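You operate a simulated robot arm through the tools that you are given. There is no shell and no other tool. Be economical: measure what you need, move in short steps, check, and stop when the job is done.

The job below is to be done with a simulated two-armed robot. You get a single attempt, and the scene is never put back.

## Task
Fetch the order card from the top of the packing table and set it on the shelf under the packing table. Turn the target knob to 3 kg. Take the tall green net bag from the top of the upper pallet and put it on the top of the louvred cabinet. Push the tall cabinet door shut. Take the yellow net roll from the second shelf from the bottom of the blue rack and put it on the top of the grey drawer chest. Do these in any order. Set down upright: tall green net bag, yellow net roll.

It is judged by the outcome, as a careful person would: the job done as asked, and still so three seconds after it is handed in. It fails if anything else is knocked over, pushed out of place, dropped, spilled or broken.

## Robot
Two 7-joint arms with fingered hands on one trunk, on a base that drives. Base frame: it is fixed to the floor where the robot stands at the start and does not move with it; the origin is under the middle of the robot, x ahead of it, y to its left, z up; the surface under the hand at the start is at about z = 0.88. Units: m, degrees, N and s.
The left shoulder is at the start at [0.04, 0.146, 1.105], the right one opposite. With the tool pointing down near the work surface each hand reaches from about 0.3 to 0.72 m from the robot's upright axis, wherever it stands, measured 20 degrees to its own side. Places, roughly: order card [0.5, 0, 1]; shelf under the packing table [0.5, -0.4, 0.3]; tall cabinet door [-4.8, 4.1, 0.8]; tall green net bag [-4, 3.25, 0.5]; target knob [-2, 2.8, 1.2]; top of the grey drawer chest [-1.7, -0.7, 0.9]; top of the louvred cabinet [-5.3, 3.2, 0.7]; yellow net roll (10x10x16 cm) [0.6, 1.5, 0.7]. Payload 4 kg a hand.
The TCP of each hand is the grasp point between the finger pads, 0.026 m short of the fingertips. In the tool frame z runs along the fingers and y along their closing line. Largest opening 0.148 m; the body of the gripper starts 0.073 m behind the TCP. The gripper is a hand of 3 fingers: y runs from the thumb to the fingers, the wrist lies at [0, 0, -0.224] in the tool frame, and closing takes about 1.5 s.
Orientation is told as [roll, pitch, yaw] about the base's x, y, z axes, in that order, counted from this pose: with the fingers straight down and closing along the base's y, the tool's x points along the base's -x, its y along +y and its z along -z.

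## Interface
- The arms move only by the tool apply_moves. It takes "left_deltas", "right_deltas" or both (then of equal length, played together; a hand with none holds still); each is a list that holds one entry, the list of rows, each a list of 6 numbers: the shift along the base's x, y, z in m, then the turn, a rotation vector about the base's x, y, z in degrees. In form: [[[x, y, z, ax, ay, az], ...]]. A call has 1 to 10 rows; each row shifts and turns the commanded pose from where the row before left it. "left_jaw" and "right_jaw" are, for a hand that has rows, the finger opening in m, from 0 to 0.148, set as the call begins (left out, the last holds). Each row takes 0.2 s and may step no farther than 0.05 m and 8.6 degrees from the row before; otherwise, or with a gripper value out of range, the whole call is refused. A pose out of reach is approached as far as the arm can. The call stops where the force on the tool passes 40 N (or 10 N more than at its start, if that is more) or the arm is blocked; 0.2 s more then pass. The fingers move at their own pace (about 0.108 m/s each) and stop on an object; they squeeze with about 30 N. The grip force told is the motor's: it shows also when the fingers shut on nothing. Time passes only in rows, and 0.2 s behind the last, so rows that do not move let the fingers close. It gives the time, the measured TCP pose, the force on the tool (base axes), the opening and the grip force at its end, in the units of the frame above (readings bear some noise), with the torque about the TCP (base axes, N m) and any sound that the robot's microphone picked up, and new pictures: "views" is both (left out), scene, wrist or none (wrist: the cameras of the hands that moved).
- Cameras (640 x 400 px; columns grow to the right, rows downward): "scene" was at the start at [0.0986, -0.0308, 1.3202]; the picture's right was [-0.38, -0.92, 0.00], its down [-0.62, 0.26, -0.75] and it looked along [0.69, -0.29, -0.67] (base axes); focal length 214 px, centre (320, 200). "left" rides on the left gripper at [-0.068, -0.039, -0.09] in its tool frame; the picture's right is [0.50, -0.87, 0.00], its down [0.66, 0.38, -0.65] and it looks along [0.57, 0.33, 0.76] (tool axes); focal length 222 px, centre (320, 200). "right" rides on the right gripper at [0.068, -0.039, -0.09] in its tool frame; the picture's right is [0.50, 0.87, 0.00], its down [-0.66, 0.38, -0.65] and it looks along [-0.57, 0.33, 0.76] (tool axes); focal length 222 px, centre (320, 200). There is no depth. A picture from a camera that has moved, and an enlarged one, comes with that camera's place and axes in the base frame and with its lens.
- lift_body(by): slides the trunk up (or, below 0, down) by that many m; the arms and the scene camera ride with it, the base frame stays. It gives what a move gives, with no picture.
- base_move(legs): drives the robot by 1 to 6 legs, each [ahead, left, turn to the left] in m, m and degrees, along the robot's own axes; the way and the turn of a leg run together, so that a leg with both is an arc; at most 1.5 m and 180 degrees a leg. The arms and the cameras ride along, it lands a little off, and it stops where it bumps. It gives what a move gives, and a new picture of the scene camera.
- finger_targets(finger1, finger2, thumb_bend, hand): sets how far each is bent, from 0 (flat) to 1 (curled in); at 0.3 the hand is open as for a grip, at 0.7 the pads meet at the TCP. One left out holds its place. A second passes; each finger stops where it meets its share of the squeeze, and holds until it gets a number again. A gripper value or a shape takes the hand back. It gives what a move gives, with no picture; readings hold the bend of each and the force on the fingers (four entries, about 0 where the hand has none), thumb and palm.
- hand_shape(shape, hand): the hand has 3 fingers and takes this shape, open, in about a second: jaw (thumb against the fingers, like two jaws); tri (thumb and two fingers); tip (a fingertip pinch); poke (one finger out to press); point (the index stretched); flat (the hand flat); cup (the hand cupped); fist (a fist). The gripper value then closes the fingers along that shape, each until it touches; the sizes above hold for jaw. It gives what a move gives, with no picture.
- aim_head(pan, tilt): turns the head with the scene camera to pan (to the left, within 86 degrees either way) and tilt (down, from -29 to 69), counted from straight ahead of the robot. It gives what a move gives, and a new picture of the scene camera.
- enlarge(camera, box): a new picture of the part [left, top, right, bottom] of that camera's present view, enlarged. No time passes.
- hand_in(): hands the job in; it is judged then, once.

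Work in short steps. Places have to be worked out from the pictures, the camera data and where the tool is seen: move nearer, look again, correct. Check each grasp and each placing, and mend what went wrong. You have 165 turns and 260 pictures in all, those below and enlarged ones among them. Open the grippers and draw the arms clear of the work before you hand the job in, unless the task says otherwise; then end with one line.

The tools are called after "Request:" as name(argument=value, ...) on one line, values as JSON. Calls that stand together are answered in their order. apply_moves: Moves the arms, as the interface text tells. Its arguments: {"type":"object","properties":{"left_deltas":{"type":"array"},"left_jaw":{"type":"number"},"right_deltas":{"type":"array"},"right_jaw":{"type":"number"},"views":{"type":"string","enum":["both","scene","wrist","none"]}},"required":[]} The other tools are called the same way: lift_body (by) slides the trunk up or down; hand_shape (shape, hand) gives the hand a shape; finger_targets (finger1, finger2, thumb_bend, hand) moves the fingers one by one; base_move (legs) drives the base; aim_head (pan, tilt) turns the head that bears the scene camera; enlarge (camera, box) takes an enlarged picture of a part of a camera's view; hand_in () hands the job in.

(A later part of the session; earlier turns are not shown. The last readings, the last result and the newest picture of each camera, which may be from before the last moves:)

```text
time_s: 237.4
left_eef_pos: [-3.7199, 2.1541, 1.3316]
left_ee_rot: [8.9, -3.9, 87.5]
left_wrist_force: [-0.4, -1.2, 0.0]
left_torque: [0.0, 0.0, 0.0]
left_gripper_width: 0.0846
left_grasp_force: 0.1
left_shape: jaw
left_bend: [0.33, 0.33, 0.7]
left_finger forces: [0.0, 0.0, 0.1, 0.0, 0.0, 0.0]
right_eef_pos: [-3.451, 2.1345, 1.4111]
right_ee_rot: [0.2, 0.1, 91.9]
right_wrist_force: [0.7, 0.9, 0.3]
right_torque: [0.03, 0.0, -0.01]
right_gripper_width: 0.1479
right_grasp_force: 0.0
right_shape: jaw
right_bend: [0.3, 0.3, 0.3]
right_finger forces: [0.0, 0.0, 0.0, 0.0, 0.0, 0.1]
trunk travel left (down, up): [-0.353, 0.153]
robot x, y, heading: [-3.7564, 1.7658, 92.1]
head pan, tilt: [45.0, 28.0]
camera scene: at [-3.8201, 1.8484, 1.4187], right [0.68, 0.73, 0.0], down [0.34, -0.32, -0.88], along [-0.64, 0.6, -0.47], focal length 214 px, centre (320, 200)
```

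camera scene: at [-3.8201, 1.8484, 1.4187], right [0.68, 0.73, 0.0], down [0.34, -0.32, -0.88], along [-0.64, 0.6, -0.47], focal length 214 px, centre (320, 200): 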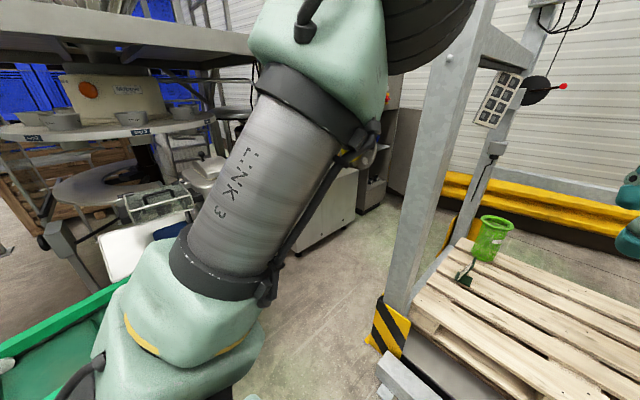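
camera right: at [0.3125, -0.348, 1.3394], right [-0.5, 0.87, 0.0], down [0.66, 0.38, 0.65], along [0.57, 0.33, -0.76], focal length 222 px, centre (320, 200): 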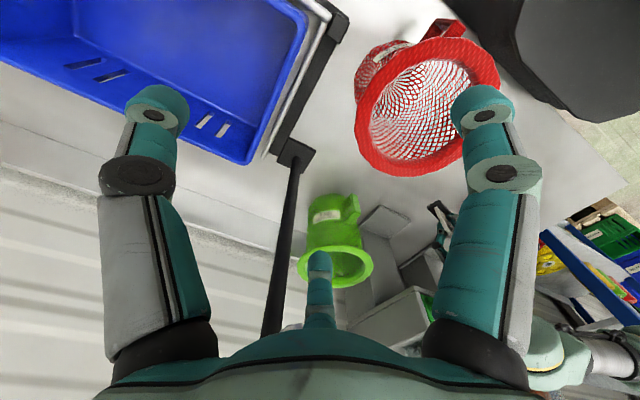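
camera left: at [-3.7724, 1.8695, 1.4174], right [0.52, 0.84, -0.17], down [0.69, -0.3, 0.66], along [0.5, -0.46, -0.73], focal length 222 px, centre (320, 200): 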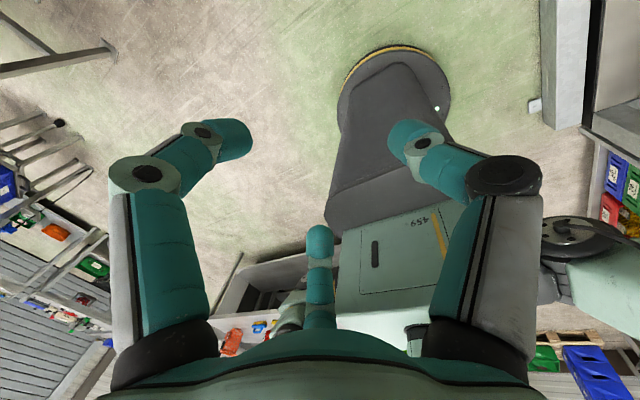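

Cabinet +x face is at x≈−5.0 (y 2.7–3.35, top z≈0.72), so the aisle between it and the frame (x≈−4.19) is ~0.8 m. My right elbow sticks out, so extend the right arm forward to slim it before entering.

Request:
apply_moves(right_deltas=[[[-0.018, 0.028, -0.036, 0, 0, 0], [-0.018, 0.028, -0.036, 0, 0, 0], [-0.018, 0.028, -0.036, 0, 0, 0], [-0.018, 0.028, -0.036, 0, 0, 0], [-0.018, 0.028, -0.036, 0, 0, 0], [-0.018, 0.028, -0.036, 0, 0, 0], [-0.018, 0.028, -0.036, 0, 0, 0], [-0.018, 0.028, -0.036, 0, 0, 0], [-0.018, 0.028, -0.036, 0, 0, 0], [-0.01, 0.028, -0.036, 0, 0, 0]]], views="none")

Request:
aim_head(pan=-50, tilt=28)

```text
time_s: 239.6
left_eef_pos: [-3.7187, 2.154, 1.3313]
left_ee_rot: [8.7, -4.0, 87.4]
left_wrist_force: [-0.4, 0.2, -0.6]
left_torque: [0.01, 0.02, -0.01]
left_gripper_width: 0.0845
left_grasp_force: 0.0
left_shape: jaw
left_bend: [0.33, 0.33, 0.7]
left_finger forces: [0.1, 0.1, 0.1, 0.1, 0.0, 0.0]
right_eef_pos: [-3.5535, 2.3098, 1.1671]
right_ee_rot: [0.2, -0.1, 92.0]
right_wrist_force: [-0.1, -0.6, -0.3]
right_torque: [-0.03, 0.0, 0.01]
right_gripper_width: 0.1477
right_grasp_force: 0.0
right_shape: jaw
right_bend: [0.3, 0.3, 0.3]
right_finger forces: [0.0, 0.1, 0.1, 0.0, 0.0, 0.0]
right hand out of reach, approached as far as the arm can: row 6, 7, 8, 9, 10
trunk travel left (down, up): [-0.353, 0.153]
robot x, y, heading: [-3.7556, 1.7662, 91.9]
head pan, tilt: [45.0, 28.0]
```

```text
time_s: 241.3
left_eef_pos: [-3.7185, 2.1549, 1.3318]
left_ee_rot: [8.8, -3.9, 87.4]
left_wrist_force: [-0.1, 0.1, 0.1]
left_torque: [-0.05, -0.02, 0.03]
left_gripper_width: 0.0844
left_grasp_force: 0.0
left_shape: jaw
left_bend: [0.33, 0.33, 0.7]
left_finger forces: [0.0, 0.1, 0.0, 0.1, 0.1, 0.0]
right_eef_pos: [-3.5533, 2.3104, 1.1681]
right_ee_rot: [0.2, 0.0, 91.9]
right_wrist_force: [-0.8, 0.4, -0.2]
right_torque: [-0.03, 0.01, 0.02]
right_gripper_width: 0.1477
right_grasp_force: 0.0
right_shape: jaw
right_bend: [0.3, 0.3, 0.3]
right_finger forces: [0.0, 0.1, 0.1, 0.0, 0.0, 0.0]
trunk travel left (down, up): [-0.353, 0.153]
robot x, y, heading: [-3.7588, 1.7664, 92.0]
head pan, tilt: [-50.0, 28.0]
camera scene: at [-3.6858, 1.8471, 1.4186], right [0.67, -0.74, 0.0], down [-0.35, -0.31, -0.88], along [0.66, 0.59, -0.47], focal length 214 px, centre (320, 200)
```

scene: 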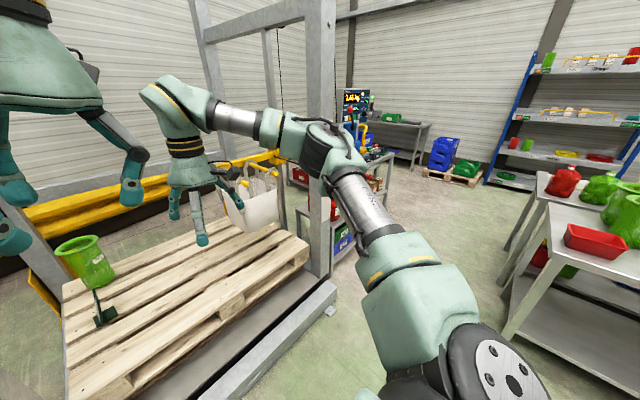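

Elbow is lower and further forward now. Extend a bit more forward/inward.

Request:
apply_moves(right_deltas=[[[-0.01, 0.03, -0.02, 0, 0, 0], [-0.01, 0.03, -0.02, 0, 0, 0], [-0.01, 0.03, -0.02, 0, 0, 0], [-0.01, 0.02, -0.02, 0, 0, 0], [-0.01, 0.02, -0.02, 0, 0, 0]]], views="scene")

```text
time_s: 242.5
left_eef_pos: [-3.7189, 2.155, 1.3322]
left_ee_rot: [8.7, -3.9, 87.6]
left_wrist_force: [-0.2, -0.1, 0.3]
left_torque: [0.0, 0.02, -0.01]
left_gripper_width: 0.0845
left_grasp_force: 0.1
left_shape: jaw
left_bend: [0.33, 0.33, 0.7]
left_finger forces: [0.0, 0.0, 0.0, 0.1, 0.0, 0.0]
right_eef_pos: [-3.5532, 2.3102, 1.1691]
right_ee_rot: [0.2, 0.1, 92.0]
right_wrist_force: [0.6, 0.2, 0.4]
right_torque: [0.03, 0.0, 0.0]
right_gripper_width: 0.1479
right_grasp_force: 0.1
right_shape: jaw
right_bend: [0.3, 0.3, 0.3]
right_finger forces: [0.0, 0.0, 0.0, 0.0, 0.0, 0.1]
right hand out of reach, approached as far as the arm can: row 1, 2, 3, 4, 5
trunk travel left (down, up): [-0.353, 0.153]
robot x, y, heading: [-3.7552, 1.7624, 92.0]
head pan, tilt: [-50.0, 28.0]
camera scene: at [-3.6858, 1.847, 1.4186], right [0.67, -0.74, 0.0], down [-0.35, -0.31, -0.88], along [0.66, 0.59, -0.47], focal length 214 px, centre (320, 200)
```

scene: 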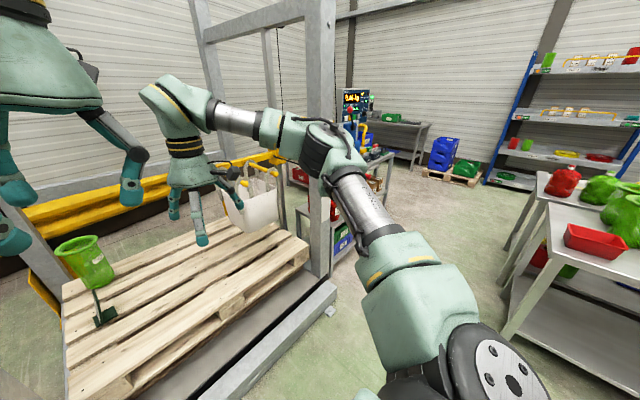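

Stuck on a limit here; go down first, then forward.

Request:
apply_moves(right_deltas=[[[0, 0, -0.04, 0, 0, 0], [0, 0, -0.04, 0, 0, 0], [0, 0, -0.04, 0, 0, 0], [0, 0, -0.04, 0, 0, 0], [0, 0.03, -0.02, 0, 0, 0], [0, 0.03, 0, 0, 0, 0], [-0.02, 0.03, 0, 0, 0, 0], [-0.02, 0, 0, 0, 0, 0], [-0.02, 0, 0, 0, 0, 0]]], views="scene")

```text
time_s: 244.5
left_eef_pos: [-3.7183, 2.1549, 1.3315]
left_ee_rot: [8.8, -3.9, 87.6]
left_wrist_force: [-0.3, 0.2, -0.6]
left_torque: [0.0, 0.0, 0.0]
left_gripper_width: 0.0842
left_grasp_force: 0.0
left_shape: jaw
left_bend: [0.33, 0.33, 0.7]
left_finger forces: [0.0, 0.0, 0.1, 0.0, 0.0, 0.0]
right_eef_pos: [-3.5548, 2.3178, 1.0123]
right_ee_rot: [0.3, -0.1, 91.8]
right_wrist_force: [-0.1, -0.1, -0.9]
right_torque: [-0.01, 0.0, 0.01]
right_gripper_width: 0.1477
right_grasp_force: 0.1
right_shape: jaw
right_bend: [0.3, 0.3, 0.3]
right_finger forces: [0.0, 0.1, 0.0, 0.0, 0.0, 0.1]
right hand out of reach, approached as far as the arm can: row 5, 6, 7, 8, 9
trunk travel left (down, up): [-0.353, 0.153]
robot x, y, heading: [-3.753, 1.7654, 92.0]
head pan, tilt: [-50.0, 28.0]
camera scene: at [-3.686, 1.8467, 1.4187], right [0.67, -0.74, 0.0], down [-0.35, -0.31, -0.88], along [0.66, 0.59, -0.47], focal length 214 px, centre (320, 200)
```

scene: 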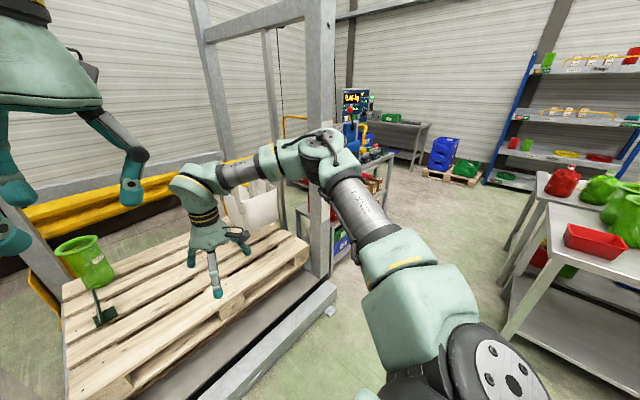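

That limit persists; instead I'll enter the aisle facing −x (strafing +y), so elbows trail along the aisle. Bring the right hand back in and lower the trunk 0.15.

Request:
apply_moves(right_deltas=[[[0.02, -0.03, 0.03, 0, 0, 0], [0.02, -0.03, 0.03, 0, 0, 0], [0.02, -0.03, 0.03, 0, 0, 0], [0.02, -0.03, 0.03, 0, 0, 0], [0.02, -0.03, 0.03, 0, 0, 0], [0, -0.03, 0.03, 0, 0, 0], [0, 0, 0.03, 0, 0, 0], [0, 0, 0.03, 0, 0, 0]]], views="none")

Request:
lift_body(by=-0.15)

Request:
base_move(legs=[[0, 0, 88]])

Request:
aim_head(pan=-30, tilt=25)

```text
time_s: 246.3
left_eef_pos: [-3.7186, 2.1549, 1.3327]
left_ee_rot: [8.8, -3.8, 87.5]
left_wrist_force: [0.3, 0.0, 0.6]
left_torque: [-0.02, 0.01, 0.01]
left_gripper_width: 0.0843
left_grasp_force: 0.0
left_shape: jaw
left_bend: [0.33, 0.33, 0.7]
left_finger forces: [0.1, 0.1, 0.0, 0.0, 0.1, 0.0]
right_eef_pos: [-3.4536, 2.1407, 1.2554]
right_ee_rot: [0.2, 0.0, 91.9]
right_wrist_force: [0.3, 0.3, -0.6]
right_torque: [0.01, 0.0, -0.06]
right_gripper_width: 0.1479
right_grasp_force: 0.1
right_shape: jaw
right_bend: [0.3, 0.3, 0.3]
right_finger forces: [0.0, 0.0, 0.1, 0.0, 0.0, 0.0]
trunk travel left (down, up): [-0.353, 0.153]
robot x, y, heading: [-3.758, 1.7673, 91.8]
head pan, tilt: [-50.0, 28.0]
```

```text
time_s: 248.0
left_eef_pos: [-3.7197, 2.1546, 1.1833]
left_ee_rot: [8.8, -3.9, 87.5]
left_wrist_force: [-0.6, -0.2, 0.8]
left_torque: [0.01, 0.01, 0.01]
left_gripper_width: 0.0844
left_grasp_force: 0.0
left_shape: jaw
left_bend: [0.33, 0.33, 0.7]
left_finger forces: [0.0, 0.0, 0.1, 0.0, 0.1, 0.0]
right_eef_pos: [-3.4554, 2.1405, 1.1062]
right_ee_rot: [0.2, 0.0, 91.8]
right_wrist_force: [0.3, -0.6, 0.0]
right_torque: [0.0, 0.02, -0.01]
right_gripper_width: 0.148
right_grasp_force: 0.1
right_shape: jaw
right_bend: [0.3, 0.3, 0.3]
right_finger forces: [0.0, 0.1, 0.1, 0.0, 0.0, 0.0]
trunk travel left (down, up): [-0.203, 0.303]
robot x, y, heading: [-3.7543, 1.7636, 91.9]
head pan, tilt: [-50.0, 28.0]
```

```text
time_s: 252.2
left_eef_pos: [-4.1444, 1.812, 1.1832]
left_ee_rot: [8.7, -3.9, 175.6]
left_wrist_force: [-0.2, 0.2, 0.1]
left_torque: [0.03, -0.03, -0.02]
left_gripper_width: 0.0843
left_grasp_force: 0.0
left_shape: jaw
left_bend: [0.33, 0.33, 0.7]
left_finger forces: [0.0, 0.0, 0.0, 0.0, 0.1, 0.0]
right_eef_pos: [-4.1208, 2.0771, 1.105]
right_ee_rot: [0.3, -0.1, 179.9]
right_wrist_force: [-0.2, -0.1, 0.2]
right_torque: [0.01, 0.02, 0.02]
right_gripper_width: 0.1478
right_grasp_force: 0.1
right_shape: jaw
right_bend: [0.3, 0.3, 0.3]
right_finger forces: [0.0, 0.1, 0.0, 0.1, 0.1, 0.0]
trunk travel left (down, up): [-0.203, 0.303]
robot x, y, heading: [-3.7528, 1.7642, 179.9]
head pan, tilt: [-50.0, 28.0]
camera scene: at [-3.8319, 1.8358, 1.27], right [0.77, 0.64, 0.0], down [0.3, -0.36, -0.88], along [-0.57, 0.68, -0.47], focal length 214 px, centre (320, 200)
```

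scene: 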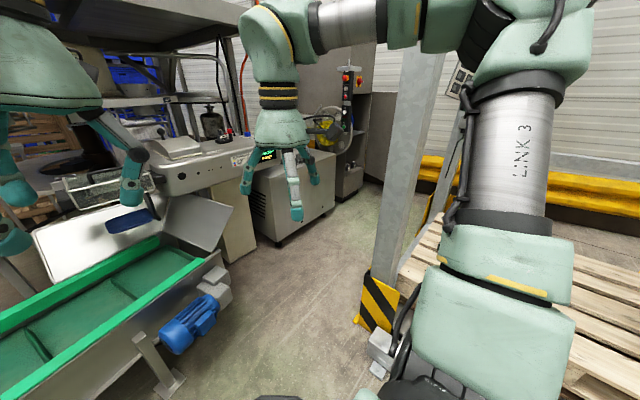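

```text
time_s: 253.0
left_eef_pos: [-4.144, 1.8131, 1.1831]
left_ee_rot: [8.9, -3.9, 175.7]
left_wrist_force: [0.4, 0.2, 0.2]
left_torque: [0.02, -0.03, -0.02]
left_gripper_width: 0.0842
left_grasp_force: 0.0
left_shape: jaw
left_bend: [0.33, 0.33, 0.7]
left_finger forces: [0.0, 0.1, 0.1, 0.0, 0.1, 0.0]
right_eef_pos: [-4.1203, 2.0762, 1.1058]
right_ee_rot: [0.2, -0.1, 179.9]
right_wrist_force: [-0.8, 0.1, 0.7]
right_torque: [0.0, -0.01, -0.01]
right_gripper_width: 0.1477
right_grasp_force: 0.1
right_shape: jaw
right_bend: [0.3, 0.3, 0.3]
right_finger forces: [0.0, 0.0, 0.1, 0.1, 0.0, 0.0]
trunk travel left (down, up): [-0.203, 0.303]
robot x, y, heading: [-3.755, 1.7663, 179.9]
head pan, tilt: [-30.0, 25.0]
camera scene: at [-3.853, 1.8122, 1.2747], right [0.5, 0.87, 0.0], down [0.37, -0.21, -0.91], along [-0.78, 0.45, -0.42], focal length 214 px, centre (320, 200)
```

scene: 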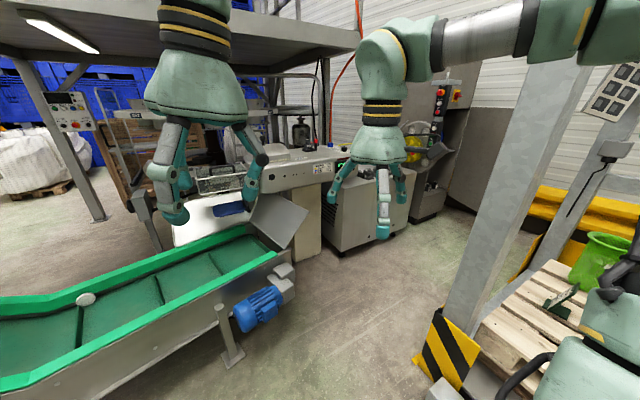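

Aisle geometry confirmed (motor ≈[-4.64, 2.06], pillar guard ≈[-4.17, 2.58]). Strafe in along the planned path.

Request:
base_move(legs=[[0.57, -0.1, 0], [0.08, -0.35, 0], [0.12, -0.35, 0]])

```text
time_s: 260.2
left_eef_pos: [-4.9114, 2.6093, 1.1821]
left_ee_rot: [8.7, -4.0, 176.0]
left_wrist_force: [-0.4, 0.1, -0.7]
left_torque: [-0.02, 0.0, 0.0]
left_gripper_width: 0.0846
left_grasp_force: 0.0
left_shape: jaw
left_bend: [0.33, 0.33, 0.7]
left_finger forces: [0.1, 0.0, 0.0, 0.1, 0.1, 0.0]
right_eef_pos: [-4.8905, 2.8721, 1.1053]
right_ee_rot: [0.2, 0.0, -179.8]
right_wrist_force: [-0.1, 0.4, 0.6]
right_torque: [0.01, 0.0, 0.02]
right_gripper_width: 0.1479
right_grasp_force: 0.0
right_shape: jaw
right_bend: [0.3, 0.3, 0.3]
right_finger forces: [0.0, 0.0, 0.1, 0.0, 0.1, 0.0]
trunk travel left (down, up): [-0.203, 0.303]
robot x, y, heading: [-4.5252, 2.5587, -179.6]
head pan, tilt: [-30.0, 25.0]
camera scene: at [-4.6219, 2.6098, 1.2748], right [0.5, 0.87, 0.0], down [0.37, -0.21, -0.91], along [-0.79, 0.45, -0.42], focal length 214 px, centre (320, 200)
```

scene: 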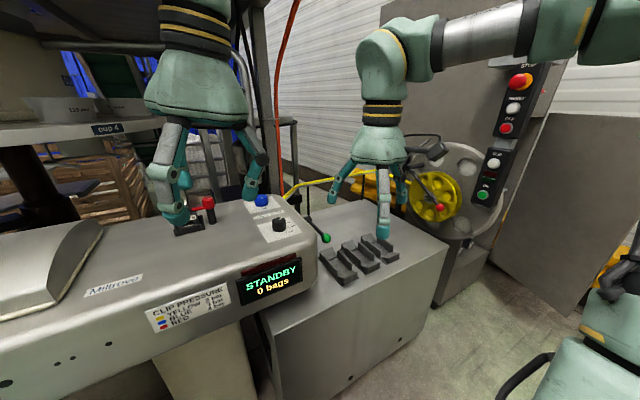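

In the aisle. Continue +y 0.42 m and look around at the top of the cabinet and the tall door.

Request:
base_move(legs=[[0.03, -0.42, 0]])

Request:
aim_head(pan=-75, tilt=20)

Request:
aim_head(pan=5, tilt=45)

```text
time_s: 262.7
left_eef_pos: [-4.9439, 3.0191, 1.1831]
left_ee_rot: [8.8, -3.9, 176.0]
left_wrist_force: [-0.6, 0.1, -0.3]
left_torque: [0.0, 0.01, 0.02]
left_gripper_width: 0.0844
left_grasp_force: 0.0
left_shape: jaw
left_bend: [0.33, 0.33, 0.7]
left_finger forces: [0.0, 0.0, 0.1, 0.0, 0.0, 0.0]
right_eef_pos: [-4.9224, 3.2834, 1.1052]
right_ee_rot: [0.1, -0.1, -179.5]
right_wrist_force: [-0.6, 0.7, -0.1]
right_torque: [-0.06, 0.0, 0.0]
right_gripper_width: 0.148
right_grasp_force: 0.1
right_shape: jaw
right_bend: [0.3, 0.3, 0.3]
right_finger forces: [0.0, 0.0, 0.0, 0.1, 0.1, 0.0]
trunk travel left (down, up): [-0.203, 0.303]
robot x, y, heading: [-4.5543, 2.974, -179.7]
head pan, tilt: [-30.0, 25.0]
camera scene: at [-4.6541, 3.0207, 1.2748], right [0.49, 0.87, 0.0], down [0.37, -0.21, -0.91], along [-0.79, 0.45, -0.42], focal length 214 px, centre (320, 200)
```

scene: 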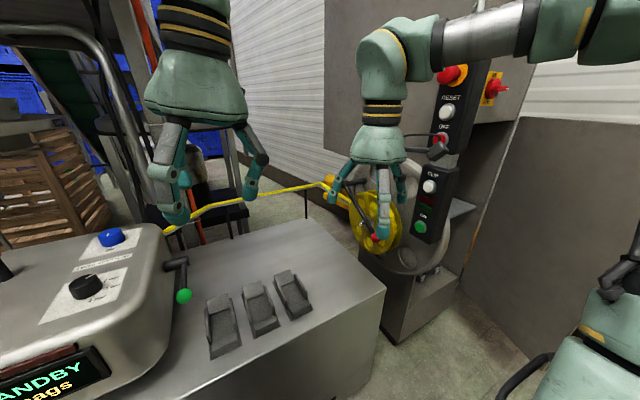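

```text
time_s: 263.9
left_eef_pos: [-4.944, 3.0188, 1.1833]
left_ee_rot: [8.8, -3.9, 176.0]
left_wrist_force: [-0.4, 0.1, 1.2]
left_torque: [0.02, -0.02, -0.02]
left_gripper_width: 0.0844
left_grasp_force: 0.0
left_shape: jaw
left_bend: [0.33, 0.33, 0.7]
left_finger forces: [0.0, 0.1, 0.0, 0.0, 0.0, 0.0]
right_eef_pos: [-4.9234, 3.2838, 1.1062]
right_ee_rot: [0.2, -0.1, -179.6]
right_wrist_force: [0.2, 0.2, -0.6]
right_torque: [-0.03, 0.0, 0.02]
right_gripper_width: 0.1481
right_grasp_force: 0.1
right_shape: jaw
right_bend: [0.3, 0.3, 0.3]
right_finger forces: [0.0, 0.0, 0.0, 0.0, 0.0, 0.0]
trunk travel left (down, up): [-0.203, 0.303]
robot x, y, heading: [-4.5575, 2.9765, -179.6]
head pan, tilt: [-75.0, 20.0]
camera scene: at [-4.5988, 3.0651, 1.2828], right [0.96, 0.27, 0.0], down [0.09, -0.33, -0.94], along [-0.25, 0.91, -0.34], focal length 214 px, centre (320, 200)
```

scene: 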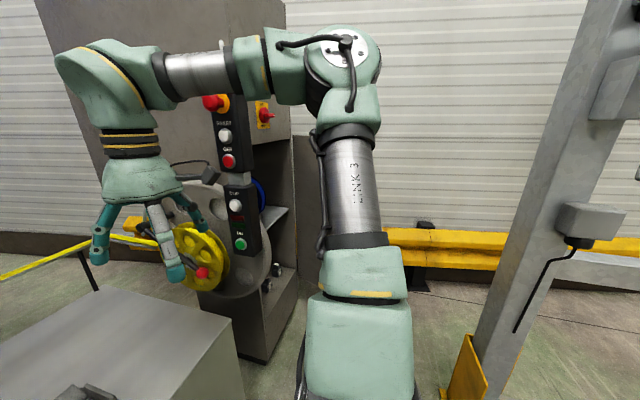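

```text
time_s: 265.4
left_eef_pos: [-4.9422, 3.0206, 1.1826]
left_ee_rot: [8.8, -4.0, 176.0]
left_wrist_force: [0.1, -0.2, 0.3]
left_torque: [-0.02, -0.03, -0.02]
left_gripper_width: 0.0846
left_grasp_force: 0.1
left_shape: jaw
left_bend: [0.33, 0.33, 0.7]
left_finger forces: [0.0, 0.0, 0.1, 0.0, 0.0, 0.0]
right_eef_pos: [-4.9229, 3.2833, 1.1062]
right_ee_rot: [0.1, 0.0, -179.6]
right_wrist_force: [0.6, 0.5, -0.2]
right_torque: [-0.02, 0.02, -0.02]
right_gripper_width: 0.1477
right_grasp_force: 0.2
right_shape: jaw
right_bend: [0.3, 0.3, 0.3]
right_finger forces: [0.1, 0.0, 0.0, 0.1, 0.0, 0.0]
trunk travel left (down, up): [-0.203, 0.303]
robot x, y, heading: [-4.557, 2.9723, -179.7]
head pan, tilt: [5.0, 45.0]
camera scene: at [-4.655, 2.9677, 1.2442], right [-0.09, 1.0, 0.0], down [0.7, 0.07, -0.71], along [-0.7, -0.07, -0.71], focal length 214 px, centre (320, 200)
```

scene: 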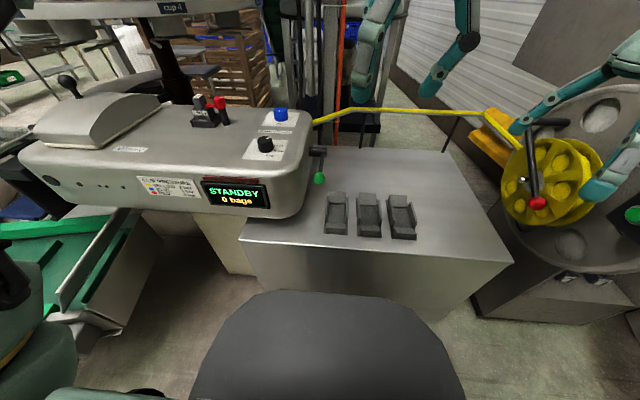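

Top free spot: ≈[-5.2, 3.35] (right of the clips). Plan: pick the bag with the right hand facing +x, then turn via −y and set it there. Turn right 90°, advance +y, then look.

Request:
base_move(legs=[[0, 0, -90], [0.33, 0, 0]])

Request:
aim_head(pan=0, tilt=15)

```text
time_s: 271.3
left_eef_pos: [-4.517, 3.684, 1.1831]
left_ee_rot: [8.8, -3.9, 86.6]
left_wrist_force: [0.6, 1.3, 0.6]
left_torque: [-0.01, -0.04, 0.0]
left_gripper_width: 0.0847
left_grasp_force: 0.1
left_shape: jaw
left_bend: [0.33, 0.33, 0.7]
left_finger forces: [0.0, 0.0, 0.0, 0.0, 0.0, 0.0]
right_eef_pos: [-4.2537, 3.6645, 1.1054]
right_ee_rot: [0.1, 0.0, 91.1]
right_wrist_force: [-0.2, -0.4, 0.6]
right_torque: [0.01, -0.01, -0.03]
right_gripper_width: 0.1479
right_grasp_force: 0.0
right_shape: jaw
right_bend: [0.3, 0.3, 0.3]
right_finger forces: [0.0, 0.1, 0.0, 0.0, 0.0, 0.1]
trunk travel left (down, up): [-0.203, 0.303]
robot x, y, heading: [-4.5593, 3.2938, 91.1]
head pan, tilt: [5.0, 45.0]
camera scene: at [-4.5663, 3.3965, 1.2442], right [0.99, 0.1, 0.0], down [0.07, -0.7, -0.71], along [-0.07, 0.7, -0.71], focal length 214 px, centre (320, 200)
```

scene: 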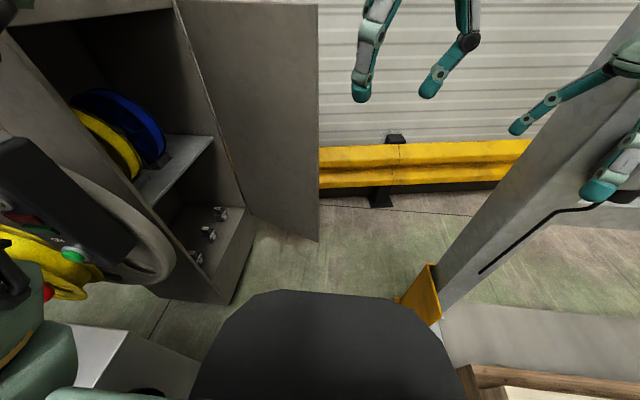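

```text
time_s: 272.3
left_eef_pos: [-4.5174, 3.6831, 1.1836]
left_ee_rot: [8.7, -3.9, 86.6]
left_wrist_force: [-0.6, -0.2, 0.8]
left_torque: [0.03, -0.02, -0.04]
left_gripper_width: 0.0848
left_grasp_force: 0.0
left_shape: jaw
left_bend: [0.33, 0.33, 0.7]
left_finger forces: [0.1, 0.0, 0.0, 0.0, 0.0, 0.0]
right_eef_pos: [-4.254, 3.6653, 1.1059]
right_ee_rot: [0.1, 0.0, 91.0]
right_wrist_force: [0.7, -0.5, 0.6]
right_torque: [0.01, 0.01, 0.02]
right_gripper_width: 0.1478
right_grasp_force: 0.1
right_shape: jaw
right_bend: [0.3, 0.3, 0.3]
right_finger forces: [0.0, 0.0, 0.1, 0.1, 0.0, 0.0]
trunk travel left (down, up): [-0.203, 0.303]
robot x, y, heading: [-4.5626, 3.2967, 91.0]
head pan, tilt: [0.0, 15.0]
camera scene: at [-4.5594, 3.4088, 1.2909], right [1.0, 0.02, 0.0], down [0.0, -0.26, -0.97], along [-0.02, 0.97, -0.26], focal length 214 px, centre (320, 200)
```

scene: 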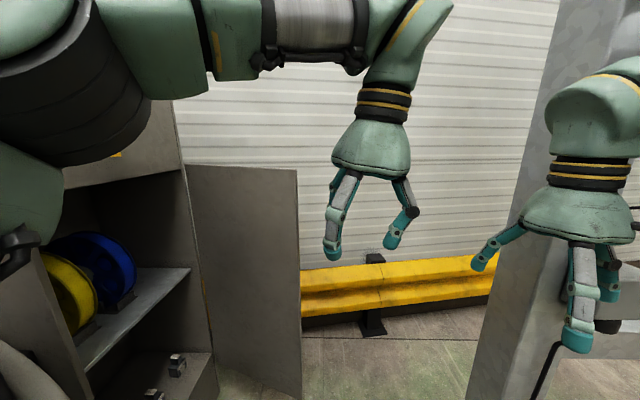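

The door is hinged at ≈[-5.15, 4.33] with its free edge at ≈[-4.66, 4.17], top z≈1.2; it closes clockwise, so I must push it from its north side. Since I'm here, do it now: close the left fingers and point the hand along +y.

Request:
apply_moves(left_deltas=[[[0.01, 0, -0.012, 0, -8, 0], [0.01, 0, -0.012, 8.5, 0, 0], [0.01, 0, -0.012, 8.5, 0, 0], [0.01, 0, -0.012, 8.5, 0, 0], [0.01, 0, -0.012, 8.5, 0, 0], [0.01, 0, -0.012, 8.5, 0, 0], [0.01, 0, -0.012, 8.5, 0, 0], [0.01, 0, -0.012, 8.5, 0, 0], [0.01, 0, -0.012, 8.5, 0, 0], [0, 0, -0.012, 8.5, 0, 0]]], left_jaw=0, views="both")

```text
time_s: 274.7
left_eef_pos: [-4.4427, 3.6941, 1.1]
left_ee_rot: [-13.0, -82.3, 104.8]
left_wrist_force: [0.1, -1.3, 0.6]
left_torque: [0.0, -0.03, -0.01]
left_gripper_width: 0.0
left_grasp_force: 29.9
left_shape: jaw
left_bend: [0.7, 0.7, 0.7]
left_finger forces: [0.0, 0.0, 0.0, 0.0, 0.1, 0.0]
right_eef_pos: [-4.2536, 3.6652, 1.1059]
right_ee_rot: [0.1, 0.0, 91.0]
right_wrist_force: [0.5, -0.5, 0.4]
right_torque: [0.01, 0.01, -0.04]
right_gripper_width: 0.1479
right_grasp_force: 0.0
right_shape: jaw
right_bend: [0.3, 0.3, 0.3]
right_finger forces: [0.0, 0.0, 0.0, 0.1, 0.0, 0.0]
trunk travel left (down, up): [-0.203, 0.303]
robot x, y, heading: [-4.5588, 3.2931, 90.8]
head pan, tilt: [0.0, 15.0]
stopped in row 10 (left hand): the arm was blocked; the commanded pose is now the measured one
camera scene: at [-4.5593, 3.409, 1.291], right [1.0, 0.02, 0.0], down [0.0, -0.26, -0.97], along [-0.02, 0.97, -0.26], focal length 214 px, centre (320, 200)
camera left: at [-4.4035, 3.6131, 1.179], right [0.88, -0.03, -0.47], down [-0.34, -0.74, -0.58], along [-0.33, 0.67, -0.67], focal length 222 px, centre (320, 200)
```

scene: 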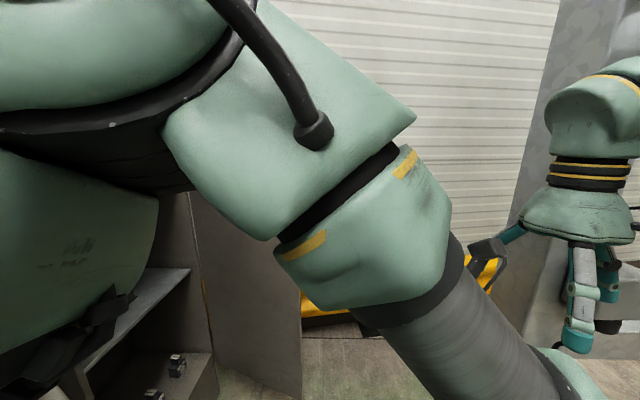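
left: 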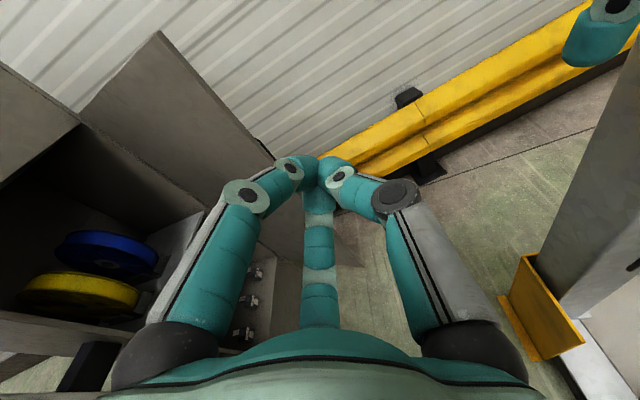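

Blocked near the right hand. Move the left hand forward and left, then yaw it ~25° left.

Request:
apply_moves(left_deltas=[[[-0.01, 0.03, 0, 0, 0, 0], [0, 0.04, 0, 0, 0, 0], [0, 0.04, 0, 0, 0, 0], [0, 0.04, 0, 4, 0, 0], [0, 0.03, 0, 3, 0, 0], [0.01, 0.03, 0, 0, 0, 8], [0.01, 0.02, 0, 0, 0, 8], [0.01, 0.02, 0, 0, 0, 8]]], views="wrist")

```text
time_s: 276.5
left_eef_pos: [-4.4768, 3.9381, 1.0989]
left_ee_rot: [-68.5, -88.2, -175.6]
left_wrist_force: [-0.7, 0.1, 0.1]
left_torque: [0.01, -0.01, 0.0]
left_gripper_width: 0.0
left_grasp_force: 30.2
left_shape: jaw
left_bend: [0.7, 0.7, 0.7]
left_finger forces: [0.1, 0.0, 0.1, 0.1, 0.0, 0.0]
left hand out of reach, approached as far as the arm can: row 7, 8
right_eef_pos: [-4.2546, 3.6645, 1.1071]
right_ee_rot: [0.0, 0.1, 91.1]
right_wrist_force: [0.1, 0.6, 0.5]
right_torque: [0.02, -0.03, -0.03]
right_gripper_width: 0.1479
right_grasp_force: 0.0
right_shape: jaw
right_bend: [0.3, 0.3, 0.3]
right_finger forces: [0.1, 0.0, 0.0, 0.1, 0.0, 0.1]
trunk travel left (down, up): [-0.203, 0.303]
robot x, y, heading: [-4.5594, 3.2927, 91.0]
head pan, tilt: [0.0, 15.0]
camera left: at [-4.4056, 3.8729, 1.167], right [0.79, 0.38, -0.47], down [-0.03, -0.75, -0.66], along [-0.61, 0.54, -0.58], focal length 222 px, centre (320, 200)
```

left: 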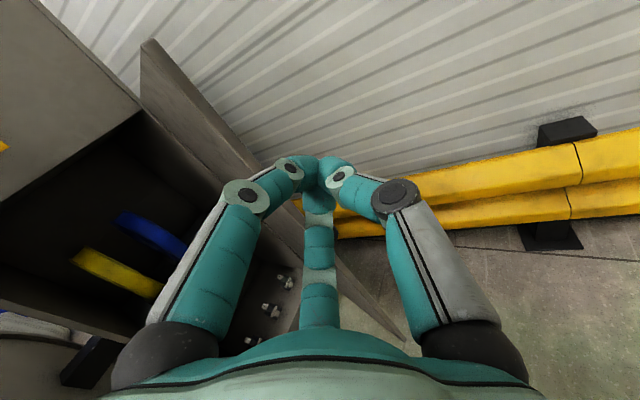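

Hand yawed ≈26° left. Drive forward 0.17 (hand passing east of the free edge), then look.

Request:
base_move(legs=[[0.17, 0, 0]])

Request:
apply_moves(left_deltas=[[[0, 0.03, 0, 0, 0, 0], [0, 0.03, 0, 0, 0, 0], [0, 0.03, 0, 0, 0, 0], [0, 0.03, 0, 0, 0, 0], [0, 0.03, 0, 0, 0, 0]]], views="both")

```text
time_s: 277.9
left_eef_pos: [-4.4797, 4.1051, 1.0977]
left_ee_rot: [-66.8, -88.1, -177.3]
left_wrist_force: [-0.2, -0.5, -0.5]
left_torque: [0.0, 0.01, -0.03]
left_gripper_width: 0.0
left_grasp_force: 30.0
left_shape: jaw
left_bend: [0.7, 0.7, 0.7]
left_finger forces: [0.0, 0.0, 0.0, 0.1, 0.1, 0.1]
right_eef_pos: [-4.2559, 3.8317, 1.1055]
right_ee_rot: [0.2, 0.1, 91.0]
right_wrist_force: [-0.9, 0.1, 0.6]
right_torque: [0.02, -0.01, 0.0]
right_gripper_width: 0.1479
right_grasp_force: 0.0
right_shape: jaw
right_bend: [0.3, 0.3, 0.3]
right_finger forces: [0.0, 0.0, 0.0, 0.0, 0.0, 0.0]
trunk travel left (down, up): [-0.203, 0.303]
robot x, y, heading: [-4.562, 3.4578, 91.2]
head pan, tilt: [0.0, 15.0]
camera scene: at [-4.5623, 3.5761, 1.291], right [1.0, 0.02, 0.0], down [0.0, -0.26, -0.97], along [-0.02, 0.97, -0.26], focal length 214 px, centre (320, 200)
```

scene: 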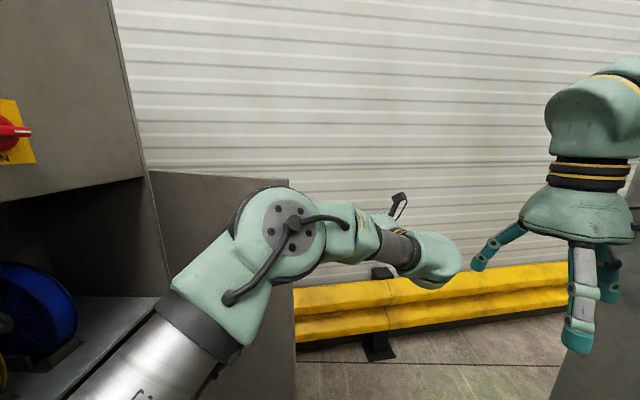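

```text
time_s: 279.1
left_eef_pos: [-4.4797, 4.1343, 1.1001]
left_ee_rot: [-64.9, -88.2, -179.5]
left_wrist_force: [0.2, 0.3, -0.5]
left_torque: [-0.04, -0.01, -0.01]
left_gripper_width: 0.0
left_grasp_force: 30.2
left_shape: jaw
left_bend: [0.7, 0.7, 0.7]
left_finger forces: [0.0, 0.1, 0.0, 0.1, 0.0, 0.0]
left hand out of reach, approached as far as the arm can: row 2, 3, 4, 5
right_eef_pos: [-4.2566, 3.8324, 1.1059]
right_ee_rot: [0.0, 0.1, 90.9]
right_wrist_force: [0.0, 0.7, -0.3]
right_torque: [0.04, -0.03, 0.0]
right_gripper_width: 0.1476
right_grasp_force: 0.1
right_shape: jaw
right_bend: [0.3, 0.3, 0.3]
right_finger forces: [0.0, 0.1, 0.0, 0.1, 0.0, 0.0]
trunk travel left (down, up): [-0.203, 0.303]
robot x, y, heading: [-4.5589, 3.4623, 91.0]
head pan, tilt: [0.0, 15.0]
camera scene: at [-4.5623, 3.5761, 1.291], right [1.0, 0.02, 0.0], down [0.0, -0.26, -0.97], along [-0.02, 0.97, -0.26], focal length 214 px, centre (320, 200)
camera left: at [-4.4084, 4.069, 1.1682], right [0.8, 0.37, -0.47], down [-0.04, -0.75, -0.66], along [-0.6, 0.54, -0.59], focal length 222 px, centre (320, 200)
```

scene: 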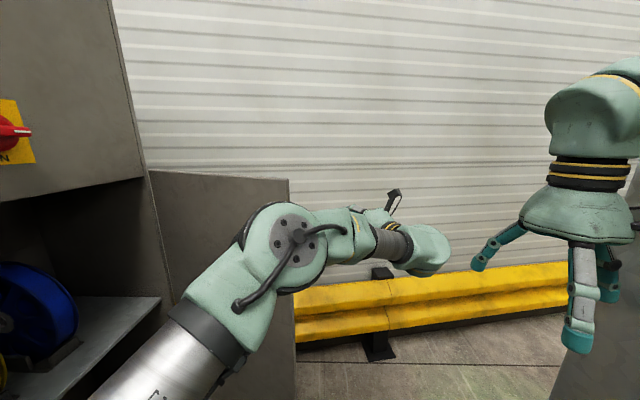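
left: 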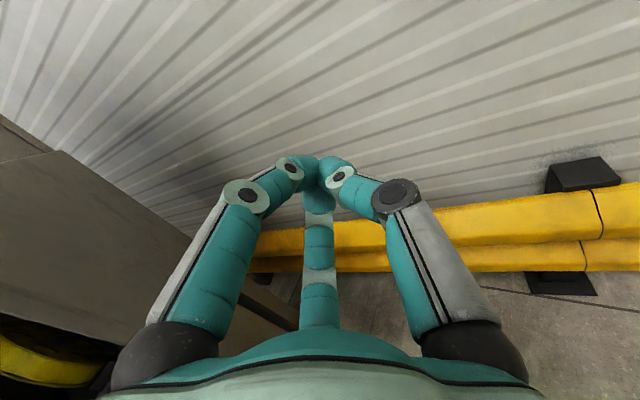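

Need ~0.13 m more in y. Base forward 0.13 and left 0.05 (right arm still clears the rear post).

Request:
base_move(legs=[[0.13, 0.04, 0]])

Request:
apply_moves(left_deltas=[[[0, 0, 0, 0, 0, 0]]], views="wrist")

```text
time_s: 280.4
left_eef_pos: [-4.5221, 4.2633, 1.1]
left_ee_rot: [-66.1, -88.3, -178.2]
left_wrist_force: [-0.5, -0.5, 0.2]
left_torque: [0.01, 0.01, -0.01]
left_gripper_width: 0.0
left_grasp_force: 29.9
left_shape: jaw
left_bend: [0.7, 0.7, 0.7]
left_finger forces: [0.0, 0.1, 0.1, 0.0, 0.0, 0.0]
right_eef_pos: [-4.298, 3.9608, 1.1064]
right_ee_rot: [0.2, 0.0, 91.0]
right_wrist_force: [-0.1, 0.2, -0.5]
right_torque: [0.01, 0.02, 0.0]
right_gripper_width: 0.1481
right_grasp_force: 0.0
right_shape: jaw
right_bend: [0.3, 0.3, 0.3]
right_finger forces: [0.0, 0.0, 0.0, 0.0, 0.0, 0.0]
trunk travel left (down, up): [-0.203, 0.303]
robot x, y, heading: [-4.6051, 3.59, 90.9]
head pan, tilt: [0.0, 15.0]
camera scene: at [-4.6038, 3.7047, 1.291], right [1.0, 0.02, 0.0], down [0.0, -0.26, -0.97], along [-0.02, 0.97, -0.26], focal length 214 px, centre (320, 200)
```

scene: 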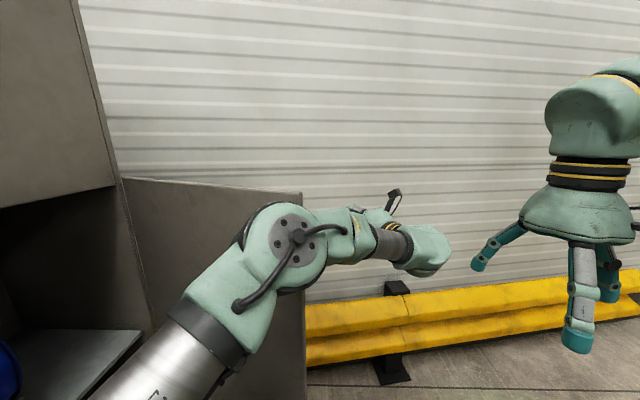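

```text
time_s: 280.9
left_eef_pos: [-4.5219, 4.262, 1.102]
left_ee_rot: [-67.6, -88.2, -176.8]
left_wrist_force: [-1.4, -0.9, -0.7]
left_torque: [0.01, -0.01, 0.04]
left_gripper_width: 0.0001
left_grasp_force: 29.8
left_shape: jaw
left_bend: [0.7, 0.7, 0.7]
left_finger forces: [0.0, 0.1, 0.0, 0.0, 0.1, 0.1]
right_eef_pos: [-4.2972, 3.9592, 1.1061]
right_ee_rot: [0.2, -0.1, 91.0]
right_wrist_force: [-0.5, -0.5, -1.3]
right_torque: [0.03, 0.0, 0.0]
right_gripper_width: 0.1479
right_grasp_force: 0.2
right_shape: jaw
right_bend: [0.3, 0.3, 0.3]
right_finger forces: [0.0, 0.1, 0.1, 0.0, 0.0, 0.1]
trunk travel left (down, up): [-0.203, 0.303]
robot x, y, heading: [-4.6042, 3.59, 90.9]
head pan, tilt: [0.0, 15.0]
camera left: at [-4.4495, 4.1966, 1.169], right [0.8, 0.38, -0.47], down [-0.04, -0.75, -0.66], along [-0.6, 0.54, -0.58], focal length 222 px, centre (320, 200)
```

left: 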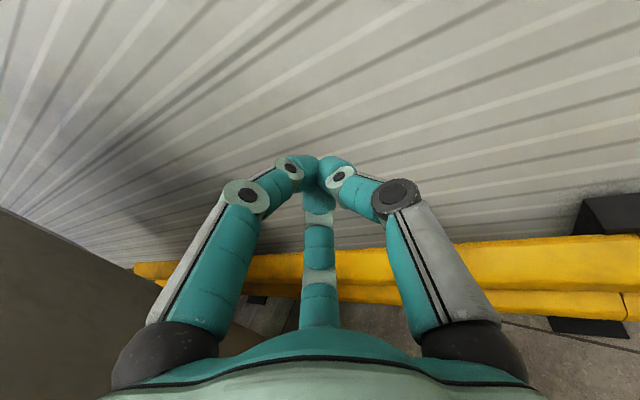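

Hand is north of the door edge. Swing it: turn the base left 14° so the hand drags the free edge toward −x, and watch.

Request:
base_move(legs=[[0, 0, 14]])

```text
time_s: 282.1
left_eef_pos: [-4.6836, 4.2622, 1.1003]
left_ee_rot: [-65.9, -88.2, -164.7]
left_wrist_force: [-0.1, 0.3, 0.5]
left_torque: [0.03, -0.01, 0.0]
left_gripper_width: 0.0
left_grasp_force: 29.7
left_shape: jaw
left_bend: [0.7, 0.7, 0.7]
left_finger forces: [0.0, 0.0, 0.0, 0.1, 0.0, 0.1]
right_eef_pos: [-4.394, 4.0236, 1.1069]
right_ee_rot: [0.2, 0.0, 104.7]
right_wrist_force: [0.1, 0.1, 0.2]
right_torque: [0.03, 0.03, 0.04]
right_gripper_width: 0.1482
right_grasp_force: 0.1
right_shape: jaw
right_bend: [0.3, 0.3, 0.3]
right_finger forces: [0.0, 0.0, 0.1, 0.1, 0.1, 0.0]
trunk travel left (down, up): [-0.203, 0.303]
robot x, y, heading: [-4.6023, 3.5891, 104.8]
head pan, tilt: [0.0, 15.0]
camera scene: at [-4.6299, 3.7012, 1.291], right [0.97, 0.25, 0.0], down [0.07, -0.25, -0.97], along [-0.25, 0.93, -0.26], focal length 214 px, centre (320, 200)
```

scene: 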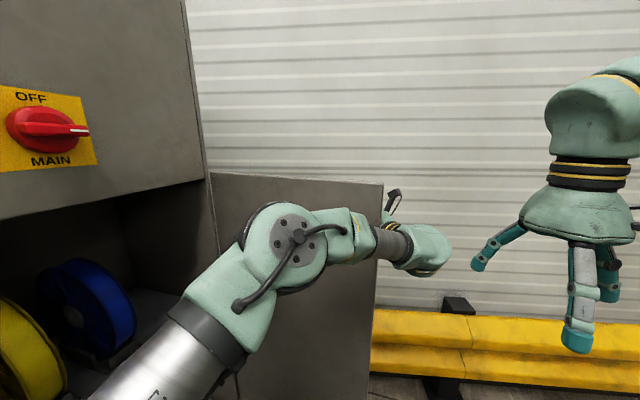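

Fingers are now behind the free edge (≈[-4.62, 4.18]). Back up while turning left to drag it.

Request:
base_move(legs=[[-0.1, 0, 8]])

```text
time_s: 283.2
left_eef_pos: [-4.7468, 4.1512, 1.1004]
left_ee_rot: [-66.4, -88.2, -156.1]
left_wrist_force: [0.2, 0.0, -0.3]
left_torque: [0.0, -0.01, -0.02]
left_gripper_width: 0.0002
left_grasp_force: 30.2
left_shape: jaw
left_bend: [0.7, 0.7, 0.7]
left_finger forces: [0.0, 0.0, 0.0, 0.0, 0.0, 0.0]
right_eef_pos: [-4.4259, 3.9543, 1.1065]
right_ee_rot: [0.2, -0.2, 112.9]
right_wrist_force: [-0.4, -0.5, 0.7]
right_torque: [0.02, 0.03, 0.01]
right_gripper_width: 0.1481
right_grasp_force: 0.0
right_shape: jaw
right_bend: [0.3, 0.3, 0.3]
right_finger forces: [0.0, 0.0, 0.0, 0.1, 0.0, 0.0]
trunk travel left (down, up): [-0.203, 0.303]
robot x, y, heading: [-4.5714, 3.4982, 112.8]
head pan, tilt: [0.0, 15.0]
camera scene: at [-4.6134, 3.6023, 1.2911], right [0.92, 0.39, 0.0], down [0.1, -0.24, -0.97], along [-0.38, 0.89, -0.26], focal length 214 px, centre (320, 200)
```

scene: 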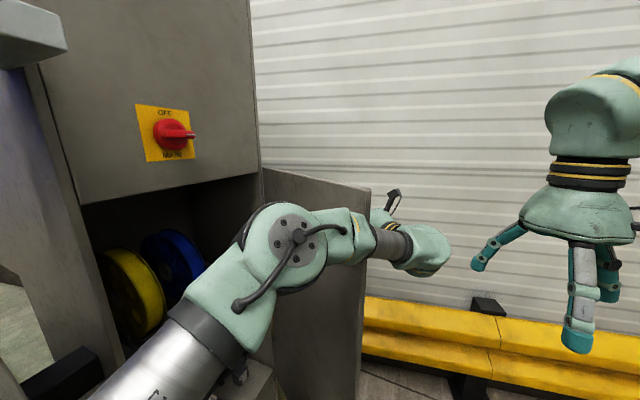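

The door is moving (free edge now ≈[-4.69, 4.02]). Repeat.

Request:
base_move(legs=[[-0.09, 0.02, 10]])

```text
time_s: 284.3
left_eef_pos: [-4.8338, 4.0225, 1.0996]
left_ee_rot: [-63.7, -88.1, -148.7]
left_wrist_force: [0.5, -0.5, 0.0]
left_torque: [0.03, 0.02, -0.03]
left_gripper_width: 0.0002
left_grasp_force: 30.1
left_shape: jaw
left_bend: [0.7, 0.7, 0.7]
left_finger forces: [0.0, 0.1, 0.0, 0.0, 0.0, 0.0]
right_eef_pos: [-4.484, 3.8852, 1.1063]
right_ee_rot: [0.2, 0.0, 122.9]
right_wrist_force: [1.1, 0.4, -0.1]
right_torque: [0.01, 0.0, -0.04]
right_gripper_width: 0.1477
right_grasp_force: 0.1
right_shape: jaw
right_bend: [0.3, 0.3, 0.3]
right_finger forces: [0.0, 0.0, 0.1, 0.0, 0.0, 0.1]
trunk travel left (down, up): [-0.203, 0.303]
robot x, y, heading: [-4.5461, 3.4022, 122.7]
head pan, tilt: [0.0, 15.0]
camera scene: at [-4.6076, 3.5056, 1.2909], right [0.84, 0.54, 0.0], down [0.14, -0.22, -0.97], along [-0.52, 0.81, -0.26], focal length 214 px, centre (320, 200)
```

scene: 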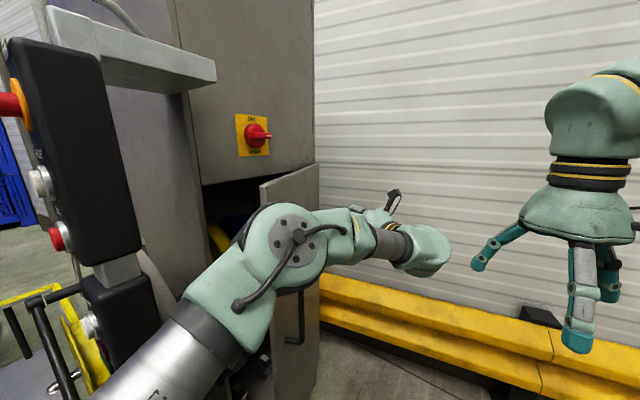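

The door is nearly shut (free edge ≈[-4.97, 3.83]); the control strip is near my upper arm, so I'll retract the left hand, arc the base east while turning left, then push straight.

Request:
apply_moves(left_deltas=[[[0.024, -0.036, 0, 0, 0, 0], [0.024, -0.036, 0, 0, 0, 0], [0.024, -0.036, 0, 0, 0, 0], [0.024, -0.036, 0, 0, 0, 0], [0.024, -0.036, 0, 0, 0, 0]]], views="none")

Request:
base_move(legs=[[0, -0.15, 25]])

```text
time_s: 285.5
left_eef_pos: [-4.7577, 3.8676, 1.0296]
left_ee_rot: [10.0, -79.5, 139.8]
left_wrist_force: [0.6, -0.2, -0.2]
left_torque: [0.01, -0.02, -0.01]
left_gripper_width: 0.0
left_grasp_force: 30.5
left_shape: jaw
left_bend: [0.7, 0.7, 0.7]
left_finger forces: [0.0, 0.1, 0.0, 0.0, 0.0, 0.1]
left hand out of reach, approached as far as the arm can: row 4, 5
right_eef_pos: [-4.4831, 3.884, 1.1054]
right_ee_rot: [0.2, 0.1, 122.8]
right_wrist_force: [0.7, -0.6, -0.2]
right_torque: [0.03, 0.01, 0.0]
right_gripper_width: 0.1481
right_grasp_force: 0.1
right_shape: jaw
right_bend: [0.3, 0.3, 0.3]
right_finger forces: [0.0, 0.1, 0.0, 0.1, 0.0, 0.0]
trunk travel left (down, up): [-0.203, 0.303]
robot x, y, heading: [-4.5441, 3.412, 122.8]
head pan, tilt: [0.0, 15.0]
stopped in row 5 (left hand): the arm was blocked; the commanded pose is now the measured one
```

```text
time_s: 287.1
left_eef_pos: [-4.8208, 3.8473, 1.0289]
left_ee_rot: [10.4, -79.6, 164.0]
left_wrist_force: [0.0, 0.0, -0.3]
left_torque: [0.0, -0.02, -0.02]
left_gripper_width: 0.0001
left_grasp_force: 29.5
left_shape: jaw
left_bend: [0.7, 0.7, 0.7]
left_finger forces: [0.0, 0.0, 0.1, 0.0, 0.0, 0.0]
right_eef_pos: [-4.578, 3.978, 1.1066]
right_ee_rot: [0.3, -0.1, 147.8]
right_wrist_force: [0.3, 0.1, 0.2]
right_torque: [-0.03, -0.01, 0.0]
right_gripper_width: 0.1478
right_grasp_force: 0.2
right_shape: jaw
right_bend: [0.3, 0.3, 0.3]
right_finger forces: [0.1, 0.0, 0.0, 0.0, 0.0, 0.0]
trunk travel left (down, up): [-0.203, 0.303]
robot x, y, heading: [-4.4359, 3.5201, 147.8]
head pan, tilt: [0.0, 15.0]
camera scene: at [-4.5319, 3.5815, 1.291], right [0.53, 0.85, 0.0], down [0.22, -0.14, -0.97], along [-0.82, 0.52, -0.26], focal length 214 px, centre (320, 200)
```

scene: 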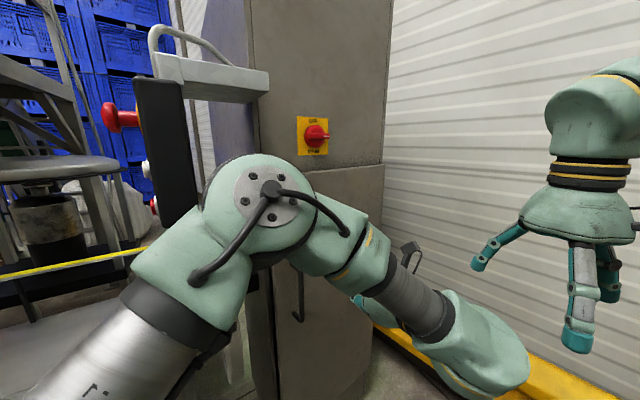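

Well placed. Push the hand toward −x (slightly +y) against the door until it seats.

Request:
apply_moves(left_deltas=[[[-0.03, 0.02, 0, 0, 0, 0], [-0.04, 0.02, 0, 0, 0, 0], [-0.04, 0.015, 0, 0, 0, 0], [-0.04, 0.01, 0, 0, 0, 0], [-0.03, 0.01, 0, 0, 0, 0], [-0.03, 0.01, 0, 0, 0, 0]]], views="scene")

```text
time_s: 288.6
left_eef_pos: [-5.0203, 3.9395, 1.0255]
left_ee_rot: [10.2, -79.2, 163.7]
left_wrist_force: [13.2, -3.2, 3.5]
left_torque: [-0.02, 0.11, 0.12]
left_gripper_width: 0.0
left_grasp_force: 29.7
left_shape: jaw
left_bend: [0.7, 0.7, 0.7]
left_finger forces: [0.0, 0.0, 0.0, 0.0, 0.0, 0.1]
right_eef_pos: [-4.5784, 3.9779, 1.1054]
right_ee_rot: [0.2, 0.0, 147.6]
right_wrist_force: [0.0, -0.3, -0.3]
right_torque: [0.0, -0.04, 0.01]
right_gripper_width: 0.1481
right_grasp_force: 0.1
right_shape: jaw
right_bend: [0.3, 0.3, 0.3]
right_finger forces: [0.0, 0.0, 0.0, 0.1, 0.1, 0.1]
trunk travel left (down, up): [-0.203, 0.303]
robot x, y, heading: [-4.44, 3.5161, 147.8]
head pan, tilt: [0.0, 15.0]
stopped in row 6 (left hand): the force on the tool passed its limit at 46 N (the readings are from after the stop); the commanded pose is now the measured one
camera scene: at [-4.5305, 3.5813, 1.2911], right [0.54, 0.84, 0.0], down [0.22, -0.14, -0.97], along [-0.82, 0.52, -0.26], focal length 214 px, centre (320, 200)
```

scene: 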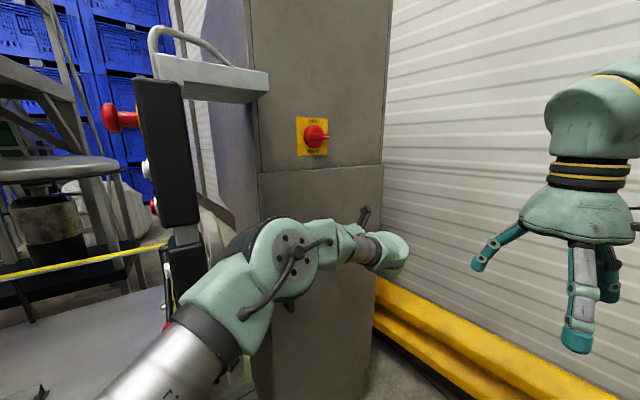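

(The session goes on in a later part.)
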